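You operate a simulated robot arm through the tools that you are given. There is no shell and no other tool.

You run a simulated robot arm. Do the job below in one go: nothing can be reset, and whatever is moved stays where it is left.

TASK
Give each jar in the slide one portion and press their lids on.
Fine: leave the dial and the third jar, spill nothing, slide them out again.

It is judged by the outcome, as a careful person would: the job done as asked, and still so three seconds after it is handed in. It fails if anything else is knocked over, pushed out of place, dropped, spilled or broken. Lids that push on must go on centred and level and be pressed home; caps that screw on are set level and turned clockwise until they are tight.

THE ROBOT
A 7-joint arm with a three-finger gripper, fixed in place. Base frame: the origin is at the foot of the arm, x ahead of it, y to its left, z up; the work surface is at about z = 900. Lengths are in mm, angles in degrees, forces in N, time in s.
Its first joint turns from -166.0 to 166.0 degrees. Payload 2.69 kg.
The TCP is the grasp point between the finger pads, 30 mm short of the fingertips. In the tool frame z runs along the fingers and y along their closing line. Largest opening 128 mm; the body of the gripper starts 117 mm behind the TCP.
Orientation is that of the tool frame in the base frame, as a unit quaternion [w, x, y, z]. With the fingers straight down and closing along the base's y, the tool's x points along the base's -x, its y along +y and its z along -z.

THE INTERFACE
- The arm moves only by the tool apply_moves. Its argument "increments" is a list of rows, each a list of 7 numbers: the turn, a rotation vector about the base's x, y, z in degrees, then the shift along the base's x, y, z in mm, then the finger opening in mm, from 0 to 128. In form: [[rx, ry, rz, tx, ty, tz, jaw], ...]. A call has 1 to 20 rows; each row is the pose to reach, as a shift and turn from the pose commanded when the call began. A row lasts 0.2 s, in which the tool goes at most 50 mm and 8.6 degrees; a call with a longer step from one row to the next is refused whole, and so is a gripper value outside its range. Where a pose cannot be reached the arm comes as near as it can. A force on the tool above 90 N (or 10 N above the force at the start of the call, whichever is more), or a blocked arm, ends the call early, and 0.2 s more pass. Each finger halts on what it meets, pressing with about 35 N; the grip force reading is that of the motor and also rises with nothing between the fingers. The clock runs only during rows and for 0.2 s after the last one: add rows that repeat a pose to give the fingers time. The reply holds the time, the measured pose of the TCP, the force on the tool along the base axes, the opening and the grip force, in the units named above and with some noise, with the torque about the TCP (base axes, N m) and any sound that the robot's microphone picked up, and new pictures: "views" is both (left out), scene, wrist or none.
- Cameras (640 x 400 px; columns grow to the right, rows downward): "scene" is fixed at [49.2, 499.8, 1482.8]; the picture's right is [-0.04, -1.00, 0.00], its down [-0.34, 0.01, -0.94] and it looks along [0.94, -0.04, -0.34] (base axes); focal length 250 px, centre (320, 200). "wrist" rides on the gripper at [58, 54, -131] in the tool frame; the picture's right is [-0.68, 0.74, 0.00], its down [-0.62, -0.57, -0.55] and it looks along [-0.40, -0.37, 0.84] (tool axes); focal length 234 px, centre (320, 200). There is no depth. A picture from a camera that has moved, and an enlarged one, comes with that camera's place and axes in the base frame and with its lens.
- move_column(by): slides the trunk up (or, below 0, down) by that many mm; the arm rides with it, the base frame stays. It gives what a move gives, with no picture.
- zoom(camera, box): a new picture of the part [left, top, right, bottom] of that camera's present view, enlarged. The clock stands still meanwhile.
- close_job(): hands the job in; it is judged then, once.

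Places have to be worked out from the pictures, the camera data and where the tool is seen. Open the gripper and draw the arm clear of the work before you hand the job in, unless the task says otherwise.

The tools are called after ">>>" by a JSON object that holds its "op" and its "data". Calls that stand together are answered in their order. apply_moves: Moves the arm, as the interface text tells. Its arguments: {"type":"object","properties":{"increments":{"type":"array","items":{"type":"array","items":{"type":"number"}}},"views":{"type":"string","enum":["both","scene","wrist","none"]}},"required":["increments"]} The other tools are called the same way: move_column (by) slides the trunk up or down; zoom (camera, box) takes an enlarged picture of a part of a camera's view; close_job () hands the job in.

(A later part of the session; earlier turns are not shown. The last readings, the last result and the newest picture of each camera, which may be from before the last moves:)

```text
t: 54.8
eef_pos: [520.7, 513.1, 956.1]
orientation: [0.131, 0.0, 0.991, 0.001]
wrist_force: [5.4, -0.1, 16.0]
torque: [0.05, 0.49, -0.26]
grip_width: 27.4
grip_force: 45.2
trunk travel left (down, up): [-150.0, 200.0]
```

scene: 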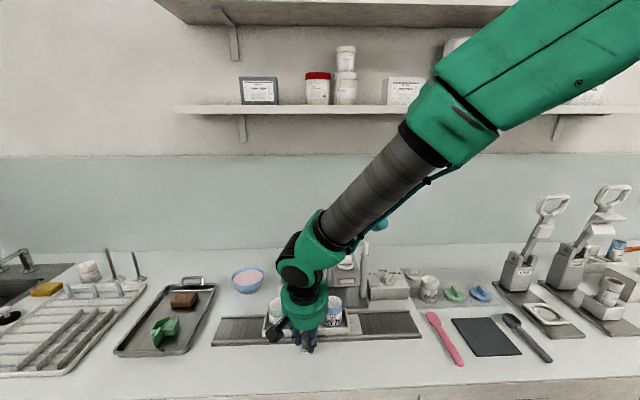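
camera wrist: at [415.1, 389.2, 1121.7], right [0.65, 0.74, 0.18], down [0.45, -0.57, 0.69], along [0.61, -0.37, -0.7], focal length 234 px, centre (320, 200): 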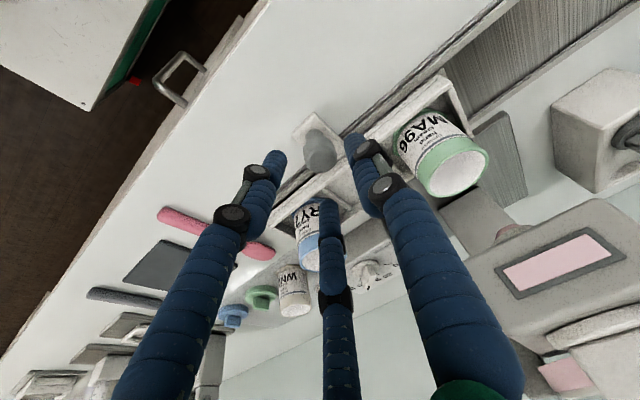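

Sliding is smooth. I'll do the remaining ~121 mm.

>>> {"op": "apply_moves", "data": {"increments": [[0, 0, 0, 0, 4, 0, 10], [0, 0, 0, 0, 10, 0, 10], [0, 0, 0, 0, 18, 0, 10], [0, 0, 0, 0, 28, 0, 10], [0, 0, 0, 0, 38, 0, 10], [0, 0, 0, 0, 48, 0, 10], [0, 0, 0, 0, 58, 0, 10], [0, 0, 0, 0, 68, 0, 10], [0, 0, 0, 0, 78, 0, 10], [0, 0, 0, 0, 88, 0, 10], [0, 0, 0, 0, 98, 0, 10], [0, 0, 0, 0, 107, 0, 10], [0, 0, 0, 0, 114, 0, 10], [0, 0, 0, 0, 119, 0, 10], [0, 0, 0, 0, 121, 0, 10], [0, 0, 0, 0, 121.4, 0, 10]], "views": "both"}}

>>> {"op": "zoom", "data": {"camera": "scene", "box": [205, 260, 325, 360]}}

```text
t: 58.2
eef_pos: [520.7, 629.5, 955.6]
orientation: [0.13, 0.0, 0.992, -0.001]
wrist_force: [13.5, -36.7, 29.0]
torque: [-0.86, 0.23, -0.23]
grip_width: 27.2
grip_force: 44.8
trunk travel left (down, up): [-150.0, 200.0]
camera wrist: at [428.7, 684.9, 1068.0], right [0.66, 0.74, 0.17], down [0.45, -0.57, 0.69], along [0.6, -0.37, -0.7], focal length 234 px, centre (320, 200)
```

scene: 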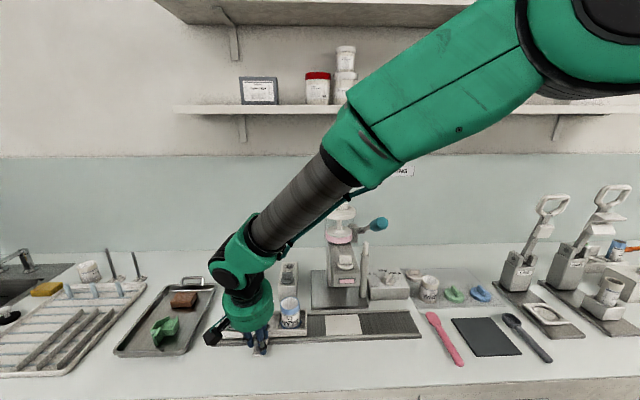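
wrist: 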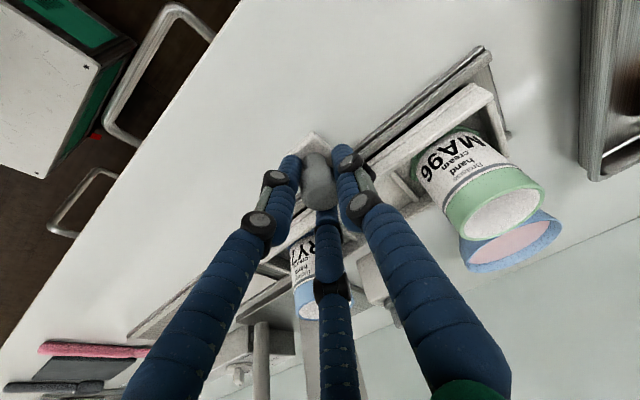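

```text
4.00 times, centred on (265, 310) of scene
camera zoom: at [49.2, 499.8, 1482.8], right [-0.04, -1.0, 0.0], down [-0.34, 0.01, -0.94], along [0.94, -0.04, -0.34], focal length 1000 px, centre (540, -240)
```

zoom: 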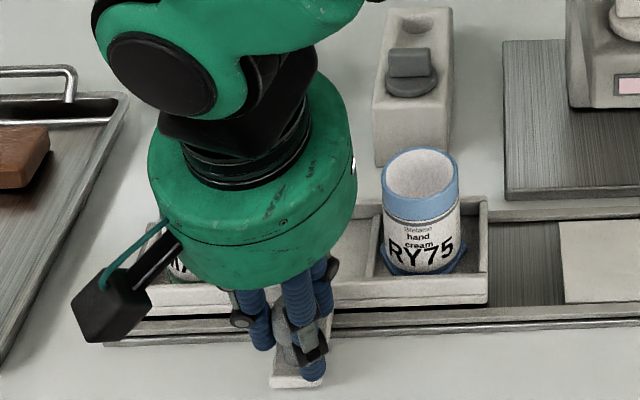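

The carriage has met its end stop (y force −37 N), and matches its original position in the picture. I'll ease off the stop force, release, and back out.

>>> {"op": "apply_moves", "data": {"increments": [[0, 0, 0, 0, -2, 0, 10], [0, 0, 0, 0, -3.5, 0, 20], [0, 0, 0, 0, -3.5, 0, 34], [0, 0, 0, 0, -3.5, 0, 40], [0, 0, 0, -5, -3.5, 20, 40], [0, 0, 0, -14, -3.5, 55, 40], [0, 0, 0, -27, -3.5, 100, 50], [0, 0, 0, -38, -3.5, 145, 80], [0, 7.5, 0, -38, -4, 192, 128], [0, 15, 0, -20, -4, 235, 128]], "views": "both"}}

>>> {"op": "zoom", "data": {"camera": "wrist", "box": [200, 50, 440, 250]}}

>>> {"op": "zoom", "data": {"camera": "scene", "box": [205, 250, 325, 360]}}

```text
t: 60.4
eef_pos: [499.6, 628.7, 1189.8]
orientation: [-0.001, -0.001, 1.0, -0.001]
wrist_force: [0.1, -0.7, -0.3]
torque: [-0.01, -0.05, -0.01]
grip_width: 127.7
grip_force: 0.0
trunk travel left (down, up): [-150.0, 200.0]
camera wrist: at [439.9, 682.8, 1320.5], right [0.68, 0.74, 0.0], down [0.62, -0.56, 0.55], along [0.4, -0.37, -0.84], focal length 234 px, centre (320, 200)
```

scene: 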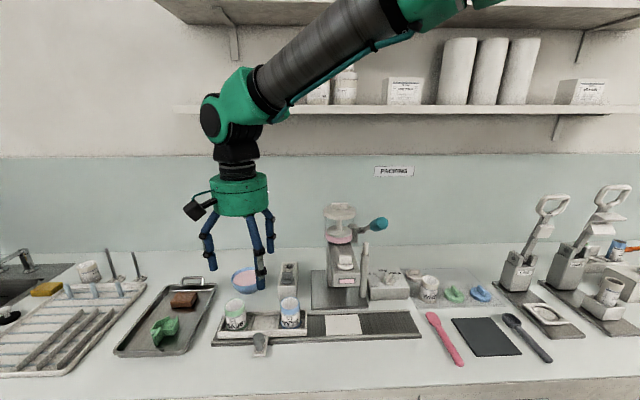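
wrist: 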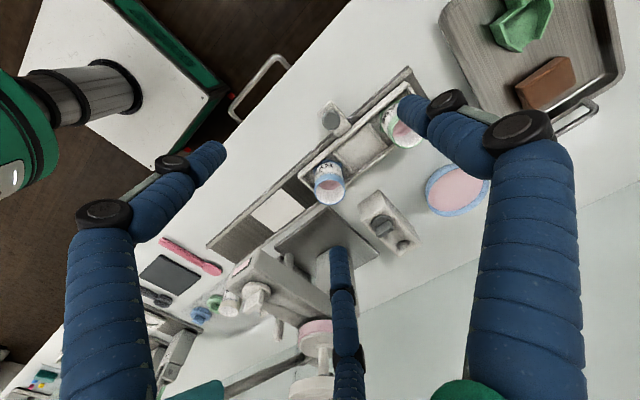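

```text
2.00 times, centred on (320, 150) of wrist
camera zoom: at [439.9, 682.8, 1320.5], right [0.68, 0.74, 0.0], down [0.62, -0.56, 0.55], along [0.4, -0.37, -0.84], focal length 468 px, centre (320, 300)
```

zoom: 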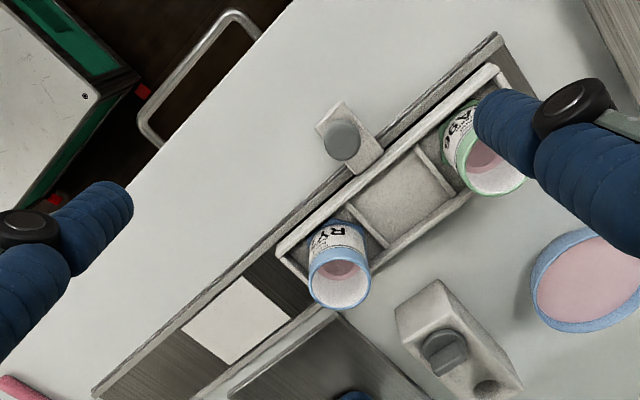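

```text
3.64 times, centred on (265, 305) of scene
camera zoom: at [49.2, 499.8, 1482.8], right [-0.04, -1.0, 0.0], down [-0.34, 0.01, -0.94], along [0.94, -0.04, -0.34], focal length 909 px, centre (520, -182)
```

zoom: 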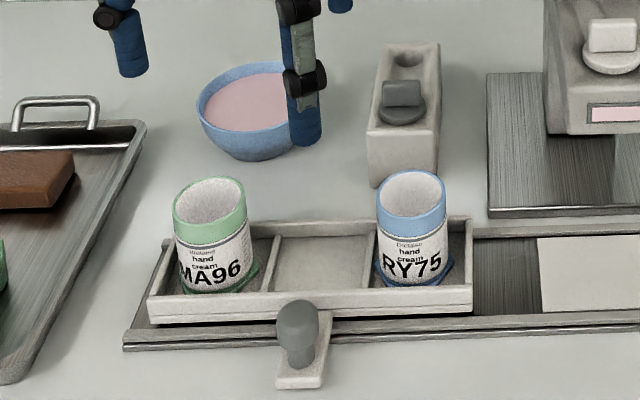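

Both jars show pink fills and the carriage is back exactly at its starting place. Now I'll travel high over the bench to look down on the green and blue lids (near x≈690, y≈34 and −52).

>>> {"op": "apply_moves", "data": {"increments": [[0, 0, 0, 0, -20, 45, 128], [0, 0, 0, 0, -42, 88, 128], [0, 0, 0, 5, -72, 125, 128], [0, 0, 0, 10, -115, 140, 128], [0, 0, 0, 10, -164, 140, 128], [0, 0, 0, 10, -213, 140, 128], [0, 0, 0, 10, -262, 140, 128], [0, 0, 0, 10, -311, 140, 128], [0, 0, 0, 10, -360, 140, 128], [0, 0, 0, 10, -409, 140, 128], [0, 0, 0, 20, -453, 140, 128], [0, 0, 0, 40, -497, 140, 128], [0, 0, 0, 70, -535, 130, 128], [0, 0, 0, 105, -567, 115, 128], [0, 0, 0, 140, -592, 95, 128], [0, 0, 0, 165, -612, 65, 128], [0, 0, 0, 180, -630, 25, 128], [0, 0, 0, 185, -640, -20, 128]], "views": "both"}}

>>> {"op": "zoom", "data": {"camera": "wrist", "box": [220, 40, 440, 240]}}

```text
t: 64.2
eef_pos: [685.5, -9.3, 1170.0]
orientation: [0.0, 0.0, 1.0, -0.001]
wrist_force: [0.1, -0.1, 0.0]
torque: [0.02, -0.01, 0.0]
grip_width: 127.9
grip_force: 0.1
trunk travel left (down, up): [-150.0, 200.0]
camera wrist: at [624.9, 44.1, 1300.4], right [0.68, 0.74, 0.0], down [0.62, -0.57, 0.55], along [0.4, -0.37, -0.84], focal length 234 px, centre (320, 200)
```

scene: 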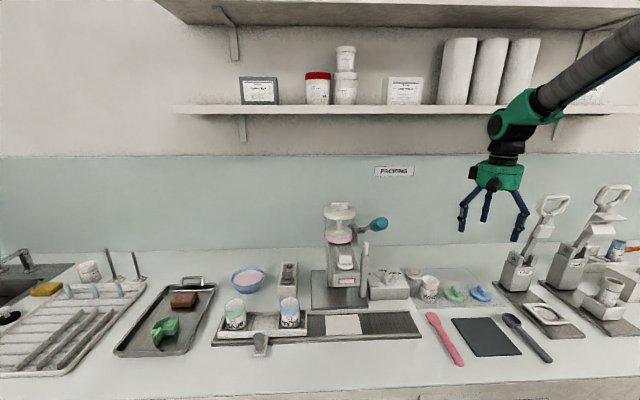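
wrist: 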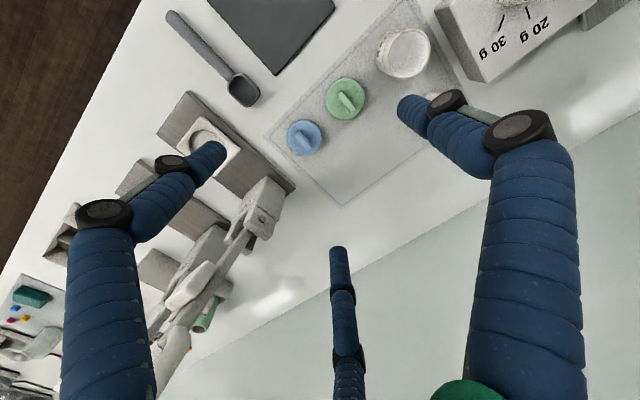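

```text
2.00 times, centred on (330, 140) of wrist
camera zoom: at [624.9, 44.1, 1300.4], right [0.68, 0.74, 0.0], down [0.62, -0.57, 0.55], along [0.4, -0.37, -0.84], focal length 468 px, centre (300, 320)
```

zoom: 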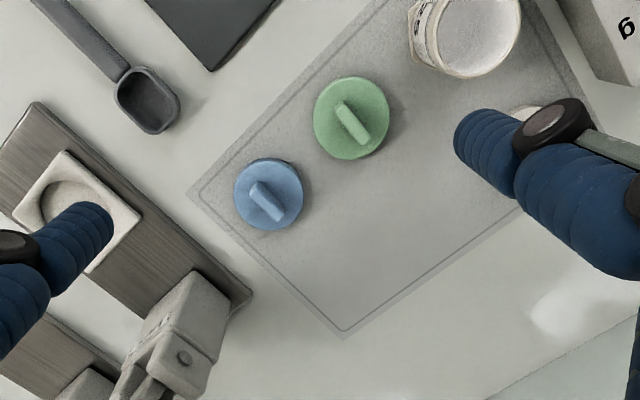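

From this view the lids sit at about (698.5, 28) green and (698.5, −60) blue, ~59 mm across with handles along x. To get the jars' positions exactly, I'll first go back and gently centre the gripper on each jar; I'll turn the hand −30° so its fingers will later clear the third jar.

>>> {"op": "apply_moves", "data": {"increments": [[0, 0, 0, -5, 8, 45, 128], [0, 0, 0, -20, 28, 85, 128], [0, 0, 0, -45, 50, 115, 128], [0, 0, 0, -80, 75, 135, 128], [0, 0, 0, -115, 102, 150, 128], [0, 0, 0, -145, 140, 158, 128], [0, 0, 0, -165, 185, 160, 128], [0, 0, 0, -170, 234, 160, 128], [0, 0, -6, -170, 283, 160, 128], [0, 0, -12, -170, 332, 160, 128], [0, 0, -18, -170, 381, 160, 128], [0, 0, -24, -170, 430, 160, 128], [0, 0, -30, -170, 479, 160, 128], [0, 0, -30, -165, 527, 160, 128], [0, 0, -30, -140, 560, 140, 128], [0, 0, -30, -110, 566, 105, 128], [0, 0, -30, -90, 566, 60, 128], [0, 0, -30, -88, 566, 12, 128], [0, 0, -30, -88, 566, -35, 110]], "views": "both"}}

>>> {"op": "zoom", "data": {"camera": "wrist", "box": [220, 60, 440, 260]}}

```text
t: 68.2
eef_pos: [595.7, 552.4, 1137.1]
orientation: [0.0, 0.26, 0.966, 0.0]
wrist_force: [0.5, 0.8, 0.0]
torque: [-0.03, 0.0, 0.01]
grip_width: 110.1
grip_force: 0.1
trunk travel left (down, up): [-150.0, 200.0]
camera wrist: at [570.8, 629.8, 1269.1], right [0.95, 0.3, 0.0], down [0.25, -0.8, 0.55], along [0.16, -0.52, -0.84], focal length 234 px, centre (320, 200)
```

scene: 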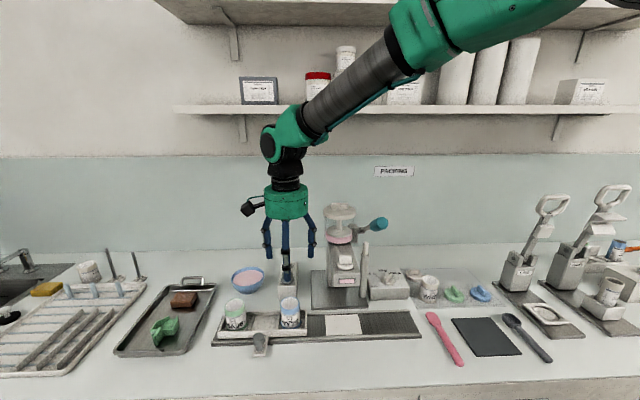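
wrist: 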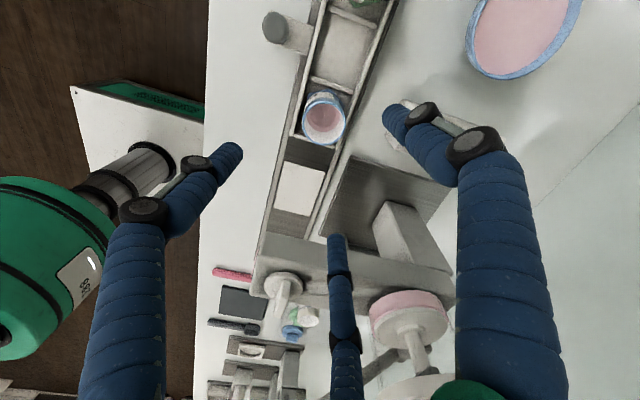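

```text
2.00 times, centred on (330, 160) of wrist
camera zoom: at [570.8, 629.8, 1269.1], right [0.95, 0.3, 0.0], down [0.25, -0.8, 0.55], along [0.16, -0.52, -0.84], focal length 468 px, centre (300, 280)
```

zoom: 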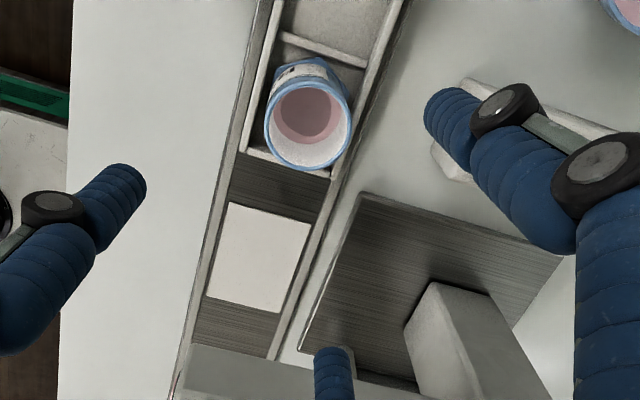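

The pink fill sits centred inside RY75. I'll take a settled reading before centring on the jar.

>>> {"op": "apply_moves", "data": {"increments": [[0, 0, 0, 0, 0, 0, 110], [0, 0, 0, 0, 0, 0, 110]], "views": "wrist"}}

>>> {"op": "zoom", "data": {"camera": "wrist", "box": [270, 70, 370, 160]}}

```text
t: 68.8
eef_pos: [595.6, 552.2, 1138.4]
orientation: [0.0, 0.259, 0.966, 0.0]
wrist_force: [-0.7, 0.3, 1.1]
torque: [-0.01, 0.04, 0.0]
grip_width: 109.9
grip_force: 0.1
trunk travel left (down, up): [-150.0, 200.0]
camera wrist: at [570.6, 629.4, 1269.1], right [0.95, 0.3, 0.0], down [0.25, -0.8, 0.55], along [0.16, -0.52, -0.84], focal length 234 px, centre (320, 200)
```

wrist: 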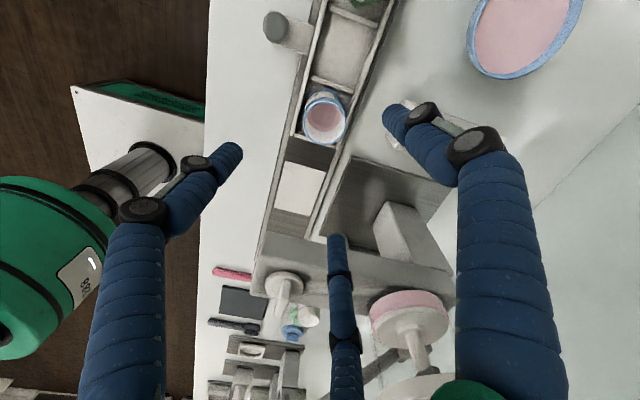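

```text
4.44 times, centred on (320, 115) of wrist
camera zoom: at [570.6, 629.4, 1269.1], right [0.95, 0.3, 0.0], down [0.25, -0.8, 0.55], along [0.16, -0.52, -0.84], focal length 1041 px, centre (320, 578)
```

zoom: 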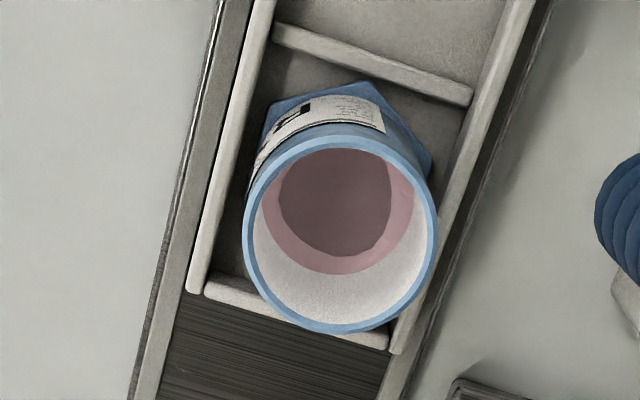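

Readings show a steady few-mm tracking offset, so I'll rely on measured values plus the image. The jar centre is about (+3, +6.5) from my axis; I'll shift, lower around the rim with the fingers wide, and close gently to just over the jar's width.

>>> {"op": "apply_moves", "data": {"increments": [[0, 0, 0, 3, 6.4, -40, 110], [0, 0, 0, 3, 6.4, -80, 110], [0, 0, 0, 3, 6.4, -120, 110], [0, 0, 0, 3, 6.4, -150, 100], [0, 0, 0, 3, 6.4, -152, 80], [0, 0, 0, 3, 6.4, -152, 66], [0, 0, 0, 3, 6.4, -152, 62]], "views": "both"}}

>>> {"op": "zoom", "data": {"camera": "wrist", "box": [240, 110, 400, 260]}}

```text
t: 70.4
eef_pos: [600.4, 562.6, 984.2]
orientation: [0.0, 0.259, 0.966, 0.0]
wrist_force: [-0.5, -0.5, 0.5]
torque: [0.02, -0.02, 0.03]
grip_width: 61.8
grip_force: 0.1
trunk travel left (down, up): [-150.0, 200.0]
camera wrist: at [575.9, 638.7, 1115.4], right [0.95, 0.3, 0.0], down [0.25, -0.8, 0.55], along [0.16, -0.52, -0.84], focal length 234 px, centre (320, 200)
```

scene: 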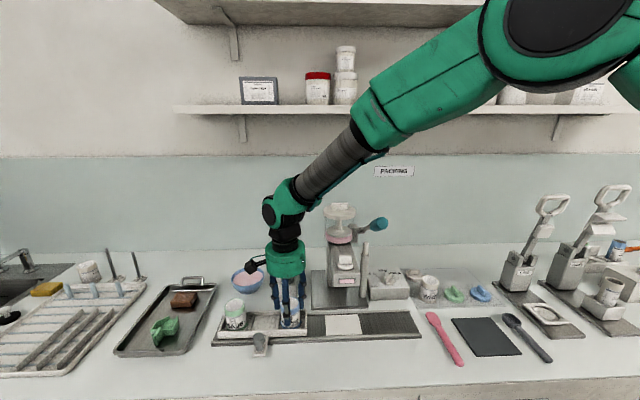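
wrist: 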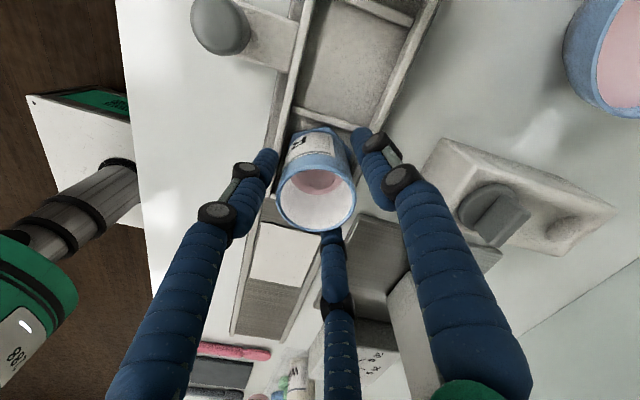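

```text
2.67 times, centred on (320, 185) of wrist
camera zoom: at [575.9, 638.7, 1115.4], right [0.95, 0.3, 0.0], down [0.25, -0.8, 0.55], along [0.16, -0.52, -0.84], focal length 624 px, centre (320, 240)
```

zoom: 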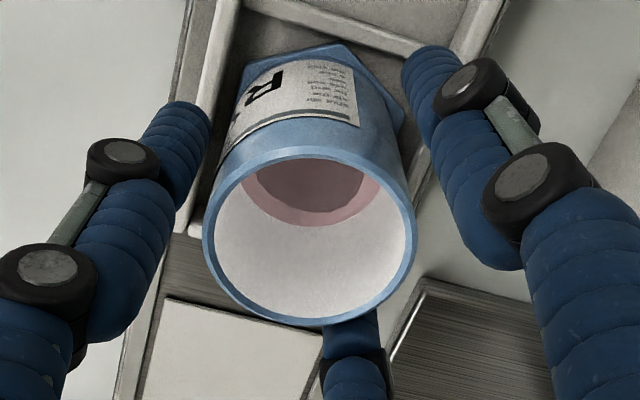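

The jar sits about (−1.7, −3) from the tool axis, with even finger clearance otherwise. I'll correct by that and close gently until contact to centre it.

>>> {"op": "apply_moves", "data": {"increments": [[0, 0, 0, -1.7, -3, 0, 62], [0, 0, 0, -1.7, -3, 0, 57], [0, 0, 0, -1.7, -3, 0, 55], [0, 0, 0, -1.7, -3, 0, 55]], "views": "wrist"}}

>>> {"op": "zoom", "data": {"camera": "wrist", "box": [240, 110, 400, 260]}}

```text
t: 71.4
eef_pos: [599.2, 558.7, 985.1]
orientation: [-0.001, 0.259, 0.966, 0.0]
wrist_force: [0.2, 1.1, -0.5]
torque: [-0.02, 0.01, 0.0]
grip_width: 55.2
grip_force: 0.1
trunk travel left (down, up): [-150.0, 200.0]
camera wrist: at [574.0, 636.1, 1115.4], right [0.95, 0.3, 0.0], down [0.25, -0.8, 0.55], along [0.16, -0.52, -0.84], focal length 234 px, centre (320, 200)
```

wrist: 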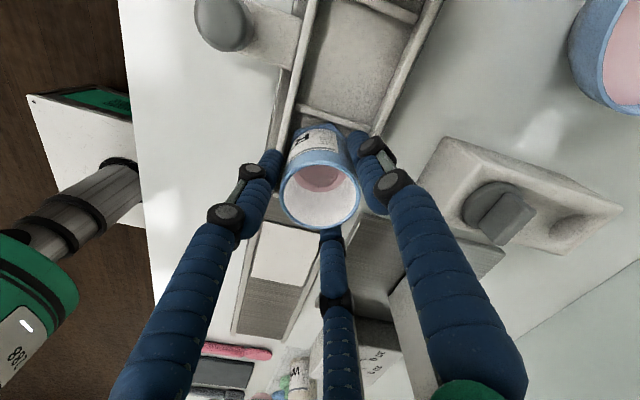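

```text
2.67 times, centred on (320, 185) of wrist
camera zoom: at [574.0, 636.1, 1115.4], right [0.95, 0.3, 0.0], down [0.25, -0.8, 0.55], along [0.16, -0.52, -0.84], focal length 624 px, centre (320, 240)
```

zoom: 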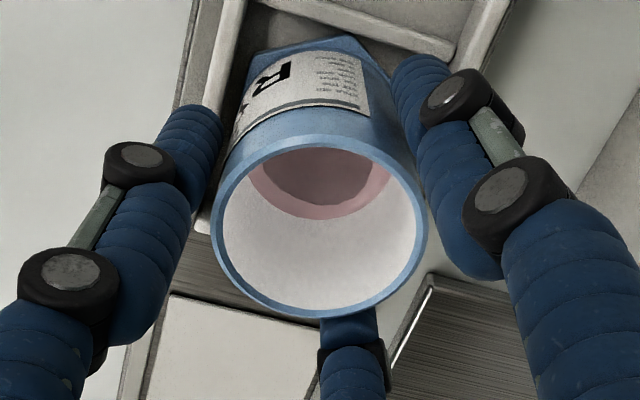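

No contact yet at 55 mm and the rim now sits centred on the tool axis. I'll close to contact to confirm the centre and width.

>>> {"op": "apply_moves", "data": {"increments": [[0, 0, 0, 0, 0, 0, 53], [0, 0, 0, 0, 0, 0, 52], [0, 0, 0, 0, 0, 0, 51]], "views": "none"}}

```text
t: 72.2
eef_pos: [599.2, 559.3, 984.7]
orientation: [0.0, 0.259, 0.966, 0.0]
wrist_force: [-0.8, -0.9, 0.4]
torque: [-0.02, 0.02, 0.01]
grip_width: 53.7
grip_force: 2.3
trunk travel left (down, up): [-150.0, 200.0]
```

All three fingers touch evenly at 53.7 mm: RY75 is centred at about (599.5, 559.6). I'll open, rise and do the same with MA96 near y≈707.

>>> {"op": "apply_moves", "data": {"increments": [[0, 0, 0, 0, 0, 0, 62], [0, 0, 0, 0, 0, 0, 75], [0, 0, 0, 0, 0, 45, 90], [0, 0, 0, 0, 0, 90, 110], [0, 0, 0, 0, 48, 100, 110], [0, 0, 0, -1, 97, 100, 110], [0, 0, 0, -1, 146, 100, 110], [0, 0, 0, -1, 148, 100, 110]], "views": "both"}}

>>> {"op": "zoom", "data": {"camera": "wrist", "box": [240, 70, 400, 220]}}

```text
t: 74.0
eef_pos: [595.9, 706.9, 1082.9]
orientation: [0.0, 0.26, 0.966, -0.002]
wrist_force: [-0.8, 0.4, 0.3]
torque: [-0.01, -0.06, -0.02]
grip_width: 110.0
grip_force: 0.1
trunk travel left (down, up): [-150.0, 200.0]
camera wrist: at [571.4, 784.2, 1214.5], right [0.95, 0.3, 0.0], down [0.25, -0.8, 0.55], along [0.16, -0.52, -0.84], focal length 234 px, centre (320, 200)
```

scene: 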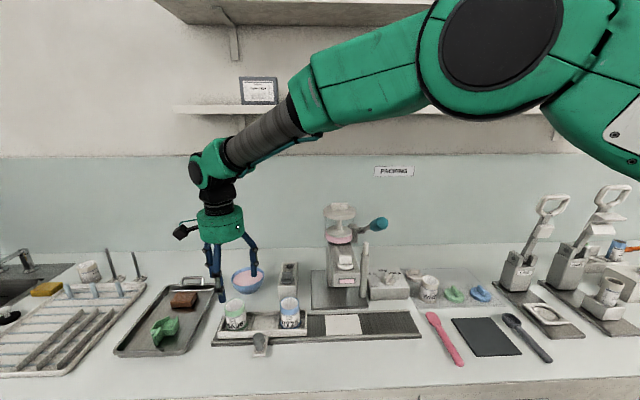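
wrist: 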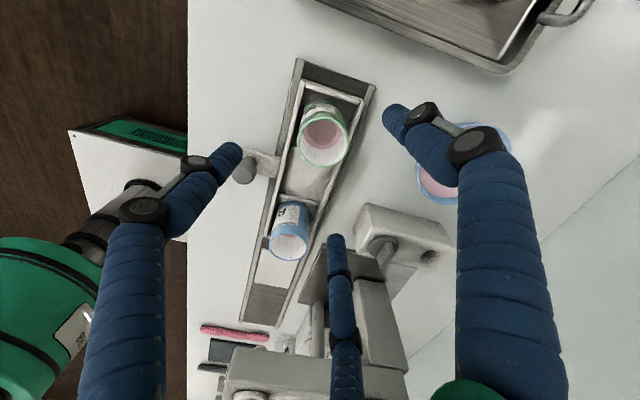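

```text
2.67 times, centred on (320, 145) of wrist
camera zoom: at [571.4, 784.2, 1214.5], right [0.95, 0.3, 0.0], down [0.25, -0.8, 0.55], along [0.16, -0.52, -0.84], focal length 624 px, centre (320, 347)
```

zoom: 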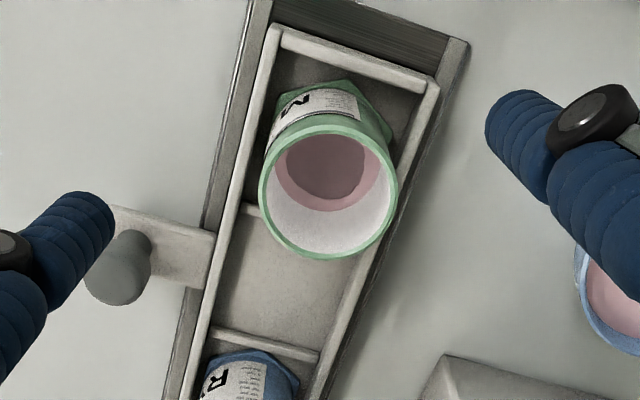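

MA96's pink fill is visible and the rim is about (+2.7, +0.8) from my axis. I'll shift, lower around it and close gently.

>>> {"op": "apply_moves", "data": {"increments": [[0, 0, 0, 2.7, 0.8, -40, 110], [0, 0, 0, 2.7, 0.8, -80, 110], [0, 0, 0, 2.7, 0.8, -99, 90], [0, 0, 0, 2.7, 0.8, -99, 70], [0, 0, 0, 2.7, 0.8, -99, 60], [0, 0, 0, 2.7, 0.8, -99, 58]], "views": "wrist"}}

>>> {"op": "zoom", "data": {"camera": "wrist", "box": [240, 110, 400, 260]}}

```text
t: 75.4
eef_pos: [600.5, 705.7, 984.1]
orientation: [0.0, 0.26, 0.966, 0.0]
wrist_force: [-1.3, -0.7, -0.1]
torque: [0.01, -0.03, 0.02]
grip_width: 58.2
grip_force: 0.2
trunk travel left (down, up): [-150.0, 200.0]
camera wrist: at [575.1, 784.0, 1115.5], right [0.95, 0.3, 0.0], down [0.25, -0.8, 0.55], along [0.16, -0.52, -0.84], focal length 234 px, centre (320, 200)
```

wrist: 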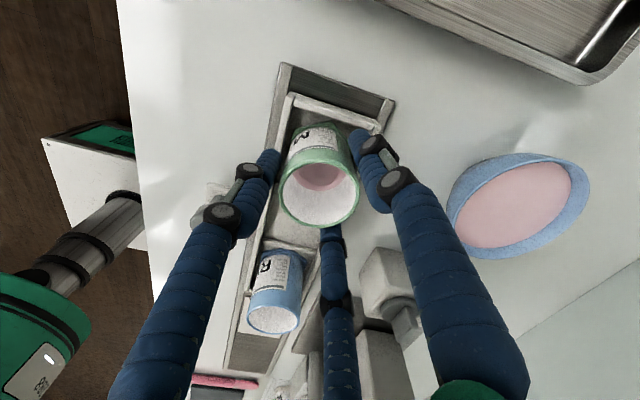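

```text
2.67 times, centred on (320, 185) of wrist
camera zoom: at [575.1, 784.0, 1115.5], right [0.95, 0.3, 0.0], down [0.25, -0.8, 0.55], along [0.16, -0.52, -0.84], focal length 624 px, centre (320, 240)
```

zoom: 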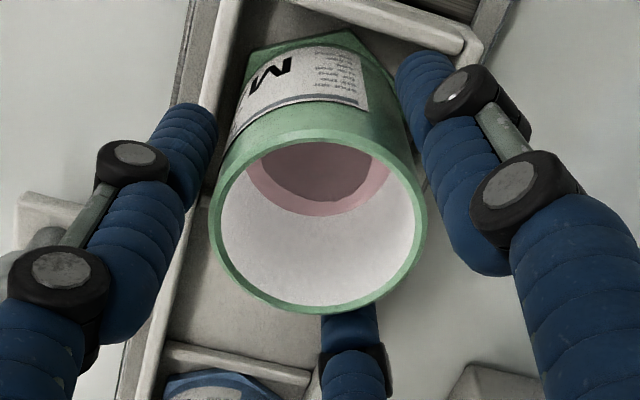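

The rim is ~1 mm off; I'll correct and close to contact.

>>> {"op": "apply_moves", "data": {"increments": [[0, 0, 0, -0.8, 1, 0, 56], [0, 0, 0, -0.8, 1, 0, 54], [0, 0, 0, -0.8, 1, 0, 52], [0, 0, 0, -0.8, 1, 0, 51]], "views": "none"}}

```text
t: 76.4
eef_pos: [600.3, 708.9, 985.1]
orientation: [0.0, 0.26, 0.966, 0.001]
wrist_force: [-0.7, -0.9, 0.4]
torque: [0.0, 0.02, -0.03]
grip_width: 53.9
grip_force: 1.8
trunk travel left (down, up): [-150.0, 200.0]
```

MA96 is centred at about (600.4, 709.3), width 53.9 mm. Both jar centres are known now; I'll open, rise and travel high to the lids.

>>> {"op": "apply_moves", "data": {"increments": [[0, 0, 0, 0, 0, 0, 62], [0, 0, 0, 0, 0, 0, 80], [0, 0, 0, 0, 0, 45, 110], [0, 0, 0, -10, -10, 90, 110], [0, 0, 0, -25, -20, 135, 110], [0, 0, 0, -40, -30, 180, 110], [0, 0, 0, -55, -45, 223, 110], [0, 0, 0, -70, -60, 266, 110], [0, 0, 0, -80, -80, 308, 110], [0, 0, 0, -88, -110, 340, 110], [0, 0, 0, -90, -158, 345, 110], [0, 0, 0, -90, -207, 345, 110], [0, 0, 0, -90, -256, 345, 110], [0, 0, 0, -90, -305, 345, 110], [0, 0, 0, -90, -354, 345, 110], [0, 0, 0, -90, -403, 345, 110], [0, 0, 0, -90, -452, 345, 110], [0, 0, 0, -90, -501, 345, 110], [0, 0, 0, -90, -550, 345, 110], [0, 0, 0, -80, -597, 340, 110]], "views": "scene"}}

>>> {"op": "apply_moves", "data": {"increments": [[0, 0, 0, 30, -35, 0, 110], [0, 0, 0, 60, -70, -10, 110], [0, 0, 0, 92, -103, -25, 110], [0, 0, 0, 125, -133, -45, 110], [0, 0, 0, 155, -155, -75, 110], [0, 0, 0, 172, -168, -115, 110], [0, 0, 0, 178, -172, -160, 100], [0, 0, 0, 178, -172, -205, 90], [0, 0, 0, 178, -172, -245, 80]], "views": "both"}}

>>> {"op": "zoom", "data": {"camera": "wrist", "box": [240, 60, 400, 220]}}

```text
t: 80.6
eef_pos: [521.9, 112.3, 1325.4]
orientation: [0.0, 0.258, 0.966, 0.0]
wrist_force: [0.2, 0.2, -0.3]
torque: [-0.05, -0.04, 0.02]
grip_width: 109.9
grip_force: 0.1
trunk travel left (down, up): [-150.0, 200.0]
```

scene: 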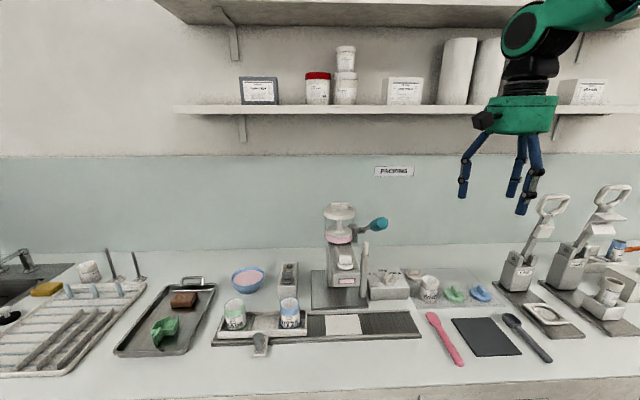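

```text
t: 82.6
eef_pos: [698.5, -58.8, 1077.7]
orientation: [0.0, 0.259, 0.966, 0.0]
wrist_force: [0.5, 0.1, -0.6]
torque: [0.03, 0.01, -0.03]
grip_width: 80.0
grip_force: 0.0
trunk travel left (down, up): [-150.0, 200.0]
camera wrist: at [673.7, 17.6, 1208.8], right [0.95, 0.3, 0.0], down [0.25, -0.8, 0.55], along [0.16, -0.52, -0.84], focal length 234 px, centre (320, 200)
```

scene: 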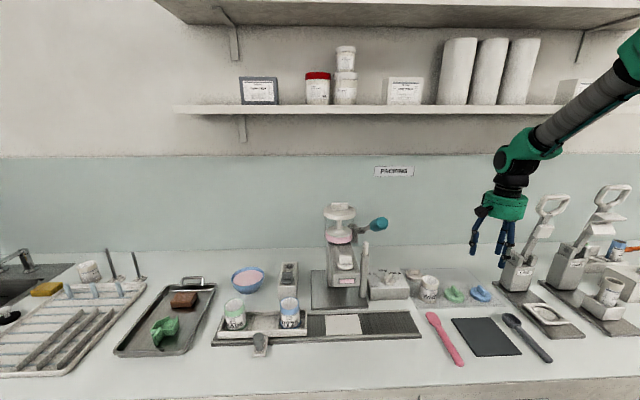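
wrist: 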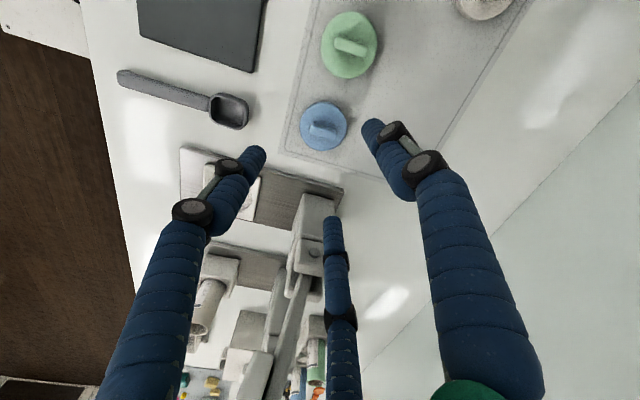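

```text
2.50 times, centred on (320, 140) of wrist
camera zoom: at [673.7, 17.6, 1208.8], right [0.95, 0.3, 0.0], down [0.25, -0.8, 0.55], along [0.16, -0.52, -0.84], focal length 585 px, centre (320, 350)
```

zoom: 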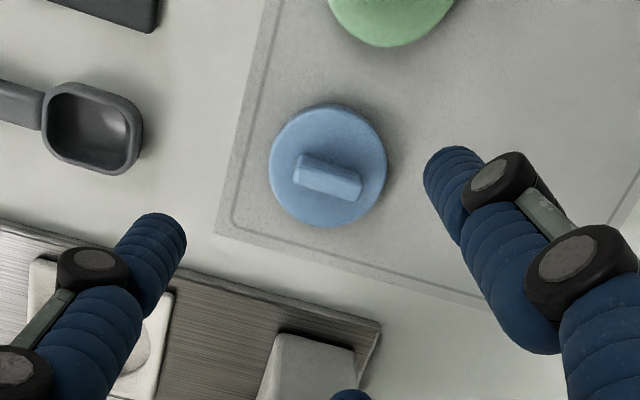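

The blue lid is about (+4.9, −1.5) from my axis and the press is clear by >20 mm. I'll shift, lower part way and re-check before going around the lid.

>>> {"op": "apply_moves", "data": {"increments": [[0, 0, 0, 4.9, -1.5, -40, 78], [0, 0, 0, 4.9, -1.5, -80, 76], [0, 0, 0, 4.9, -1.5, -100, 76]], "views": "both"}}

>>> {"op": "zoom", "data": {"camera": "wrist", "box": [240, 90, 400, 240]}}

>>> {"op": "zoom", "data": {"camera": "scene", "box": [430, 210, 570, 320]}}

```text
t: 83.4
eef_pos: [704.3, -62.2, 978.2]
orientation: [-0.001, 0.259, 0.966, 0.0]
wrist_force: [0.8, -0.3, 0.3]
torque: [-0.01, 0.07, 0.02]
grip_width: 76.2
grip_force: 0.0
trunk travel left (down, up): [-150.0, 200.0]
camera wrist: at [679.0, 15.2, 1108.2], right [0.95, 0.3, 0.0], down [0.25, -0.8, 0.55], along [0.16, -0.52, -0.84], focal length 234 px, centre (320, 200)
```

scene: 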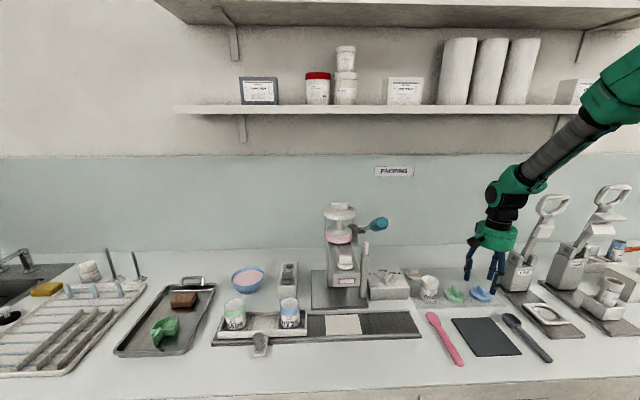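
wrist: 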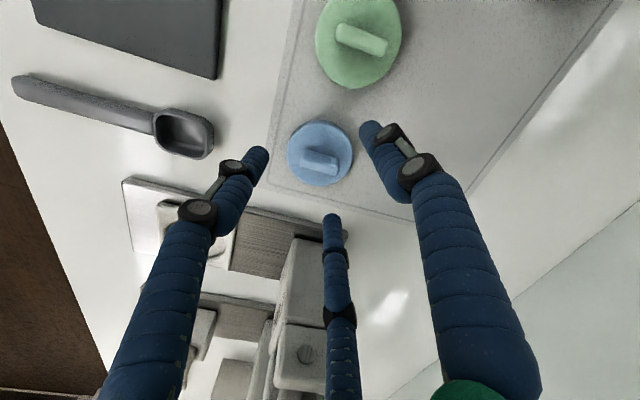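

```text
2.67 times, centred on (320, 165) of wrist
camera zoom: at [679.0, 15.2, 1108.2], right [0.95, 0.3, 0.0], down [0.25, -0.8, 0.55], along [0.16, -0.52, -0.84], focal length 624 px, centre (320, 293)
```

zoom: 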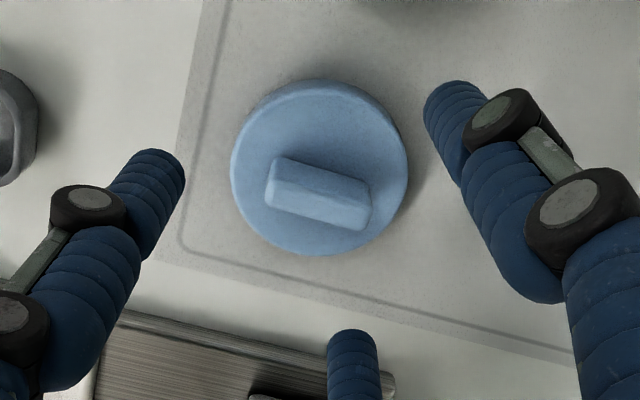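

```text
3.64 times, centred on (500, 265) of scene
camera zoom: at [49.2, 499.8, 1482.8], right [-0.04, -1.0, 0.0], down [-0.34, 0.01, -0.94], along [0.94, -0.04, -0.34], focal length 909 px, centre (-334, -36)
```

zoom: 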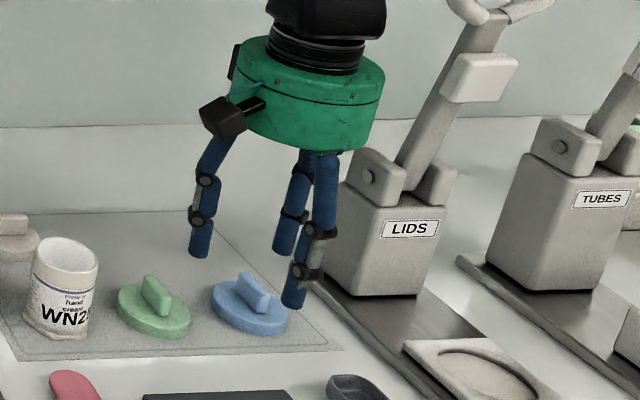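

Lid and axis agree within ~1 mm, and the press is clear. I'll lower around the lid to fingertip z≈905 and watch the force.

>>> {"op": "apply_moves", "data": {"increments": [[0, 0, 0, 0.3, -1, -20, 76], [0, 0, 0, 0.3, -1, -35, 76], [0, 0, 0, 0.3, -1, -42, 76], [0, 0, 0, 0.3, -1, -43, 76]], "views": "wrist"}}

>>> {"op": "zoom", "data": {"camera": "wrist", "box": [240, 110, 400, 260]}}

>>> {"op": "zoom", "data": {"camera": "scene", "box": [430, 230, 540, 320]}}

```text
t: 84.4
eef_pos: [702.7, -63.1, 935.6]
orientation: [0.0, 0.26, 0.966, 0.0]
wrist_force: [0.5, -0.8, -0.1]
torque: [-0.01, -0.03, 0.02]
grip_width: 76.0
grip_force: 0.1
trunk travel left (down, up): [-150.0, 200.0]
camera wrist: at [677.2, 14.2, 1067.0], right [0.95, 0.3, 0.0], down [0.25, -0.8, 0.55], along [0.16, -0.52, -0.84], focal length 234 px, centre (320, 200)
```

wrist: 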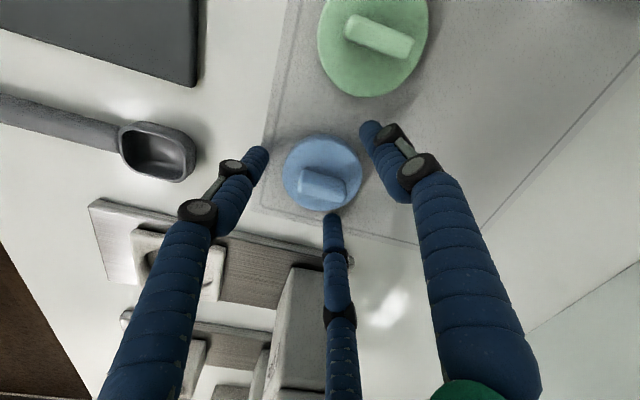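

```text
2.67 times, centred on (320, 185) of wrist
camera zoom: at [677.2, 14.2, 1067.0], right [0.95, 0.3, 0.0], down [0.25, -0.8, 0.55], along [0.16, -0.52, -0.84], focal length 624 px, centre (320, 240)
```

zoom: 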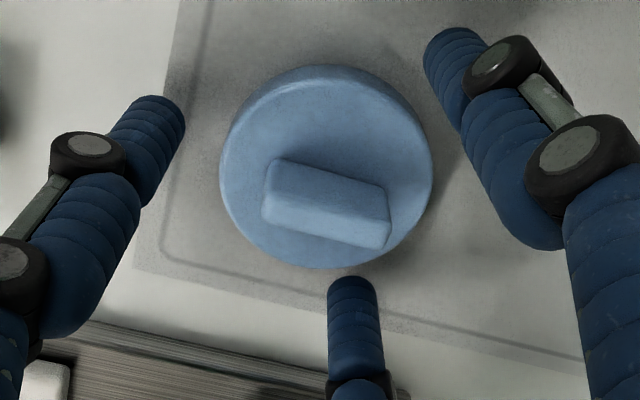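

```text
4.44 times, centred on (485, 275) of scene
camera zoom: at [49.2, 499.8, 1482.8], right [-0.04, -1.0, 0.0], down [-0.34, 0.01, -0.94], along [0.94, -0.04, -0.34], focal length 1111 px, centre (-413, -133)
```

zoom: 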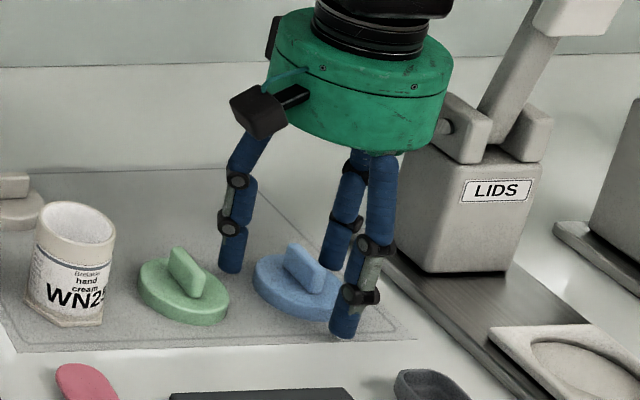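

The lid lies evenly between the three fingertips with no contact. I'll close on its rim.

>>> {"op": "apply_moves", "data": {"increments": [[0, 0, 0, 0, 0, 0, 66], [0, 0, 0, 0, 0, 0, 60], [0, 0, 0, 0, 0, 0, 52], [0, 0, 0, 0, 0, 0, 46]], "views": "wrist"}}

>>> {"op": "zoom", "data": {"camera": "wrist", "box": [240, 110, 400, 260]}}

```text
t: 85.4
eef_pos: [702.3, -62.7, 935.3]
orientation: [0.0, 0.259, 0.966, 0.001]
wrist_force: [-0.3, -0.4, 1.6]
torque: [-0.04, 0.0, 0.04]
grip_width: 59.4
grip_force: 35.3
trunk travel left (down, up): [-150.0, 200.0]
camera wrist: at [677.3, 14.3, 1067.3], right [0.95, 0.3, 0.0], down [0.25, -0.8, 0.55], along [0.16, -0.52, -0.84], focal length 234 px, centre (320, 200)
```

wrist: 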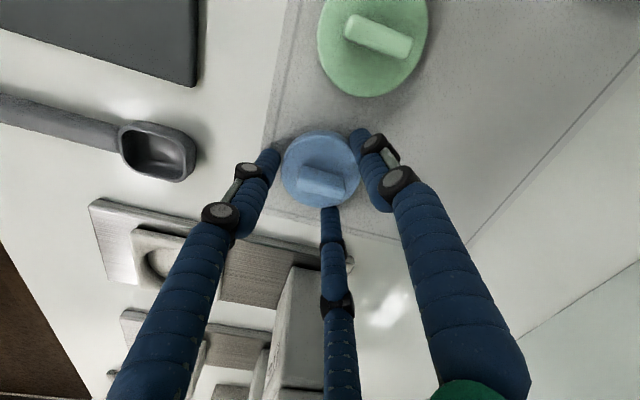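

```text
2.67 times, centred on (320, 185) of wrist
camera zoom: at [677.3, 14.3, 1067.3], right [0.95, 0.3, 0.0], down [0.25, -0.8, 0.55], along [0.16, -0.52, -0.84], focal length 624 px, centre (320, 240)
```

zoom: 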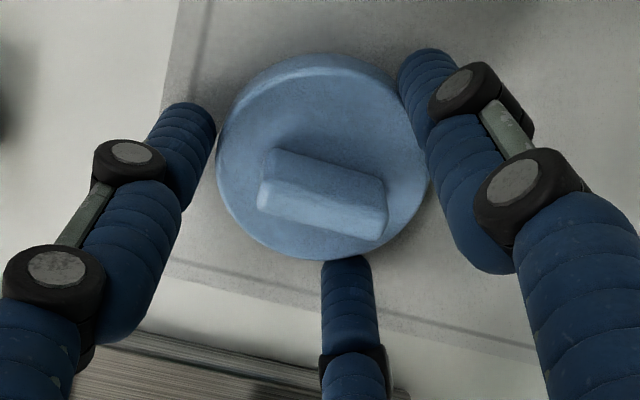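

Lid gripped (59.4 mm, 35 N, balanced). I'll lift slowly and check it comes up level.

>>> {"op": "apply_moves", "data": {"increments": [[0, 0, 0, 0, 0, 5, 46], [0, 0, 0, 0, 0, 15, 46], [0, 0, 0, 0, 0, 35, 46], [0, 0, 0, 0, 0, 60, 46]], "views": "both"}}

>>> {"op": "zoom", "data": {"camera": "wrist", "box": [240, 110, 400, 260]}}

>>> {"op": "zoom", "data": {"camera": "scene", "box": [430, 210, 540, 310]}}

```text
t: 86.4
eef_pos: [703.5, -64.3, 997.1]
orientation: [0.0, 0.26, 0.966, 0.0]
wrist_force: [-0.1, -0.8, -0.5]
torque: [-0.01, -0.02, -0.02]
grip_width: 59.2
grip_force: 35.0
trunk travel left (down, up): [-150.0, 200.0]
camera wrist: at [677.9, 13.0, 1127.9], right [0.95, 0.3, 0.0], down [0.25, -0.8, 0.55], along [0.16, -0.52, -0.84], focal length 234 px, centre (320, 200)
```

scene: 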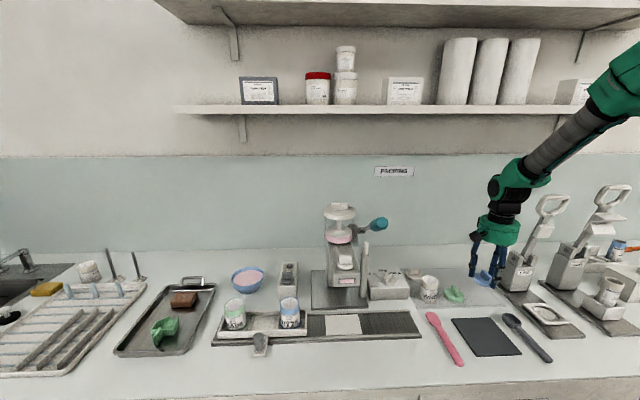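
wrist: 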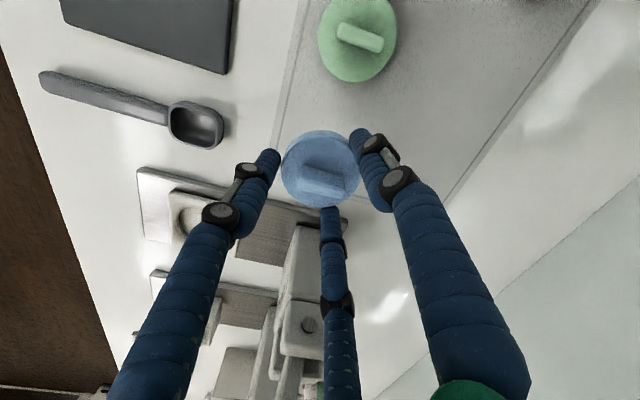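

```text
2.67 times, centred on (320, 185) of wrist
camera zoom: at [677.9, 13.0, 1127.9], right [0.95, 0.3, 0.0], down [0.25, -0.8, 0.55], along [0.16, -0.52, -0.84], focal length 624 px, centre (320, 240)
```

zoom: 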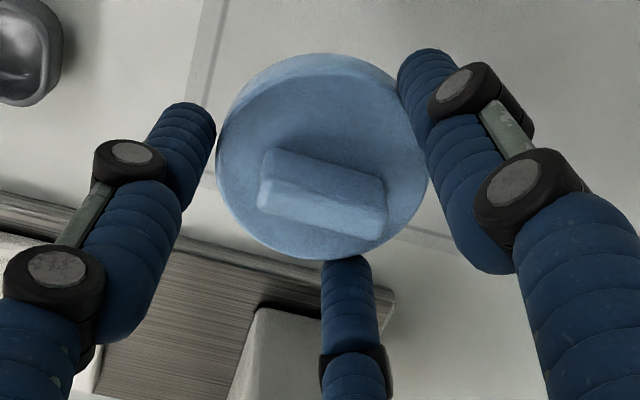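

```text
4.00 times, centred on (485, 260) of scene
camera zoom: at [49.2, 499.8, 1482.8], right [-0.04, -1.0, 0.0], down [-0.34, 0.01, -0.94], along [0.94, -0.04, -0.34], focal length 1000 px, centre (-340, -40)
```

zoom: 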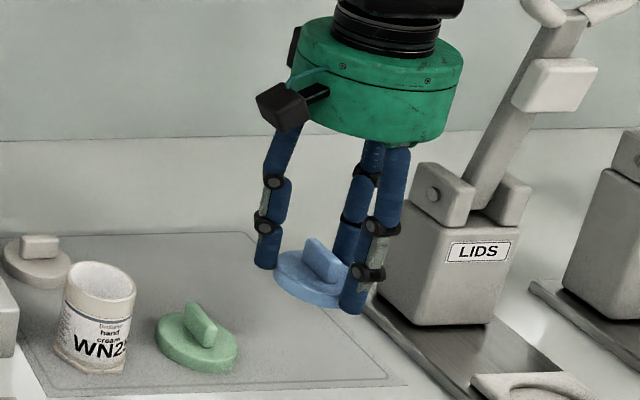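

The lid hangs level, clear of everything. I'll carry it high over to RY75.

>>> {"op": "apply_moves", "data": {"increments": [[0, 0, 0, -10, 5, 40, 46], [0, 0, 0, -25, 15, 82, 46], [0, 0, 0, -45, 25, 122, 46], [0, 0, 0, -65, 40, 162, 46], [0, 0, 0, -85, 55, 202, 46], [0, 0, 0, -105, 70, 242, 46], [0, 0, 0, -125, 90, 280, 46], [0, 0, 0, -145, 115, 312, 46], [0, 0, 0, -165, 150, 330, 46], [0, 0, 0, -178, 195, 335, 46], [0, 0, 0, -183, 243, 335, 46], [0, 0, 0, -183, 292, 335, 46], [0, 0, 0, -183, 341, 335, 46], [0, 0, 0, -183, 390, 335, 46], [0, 0, 0, -183, 439, 335, 46], [0, 0, 0, -183, 488, 335, 46], [0, 0, 0, -183, 537, 335, 46], [0, 0, 0, -170, 580, 335, 46], [0, 0, 0, -140, 610, 320, 46], [0, 0, 0, -115, 621, 285, 46]], "views": "wrist"}}

```text
t: 90.6
eef_pos: [588.8, 559.8, 1281.9]
orientation: [0.0, 0.259, 0.966, -0.001]
wrist_force: [-0.6, -0.1, -0.9]
torque: [-0.02, 0.01, 0.01]
grip_width: 59.0
grip_force: 34.9
trunk travel left (down, up): [-150.0, 200.0]
camera wrist: at [563.1, 636.2, 1412.6], right [0.95, 0.3, 0.0], down [0.25, -0.8, 0.55], along [0.16, -0.52, -0.84], focal length 234 px, centre (320, 200)
```

wrist: 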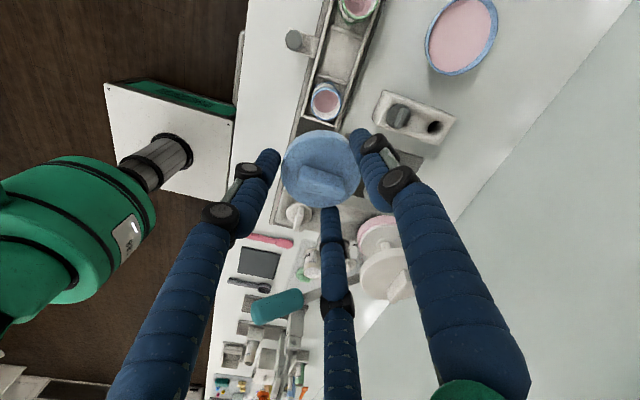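

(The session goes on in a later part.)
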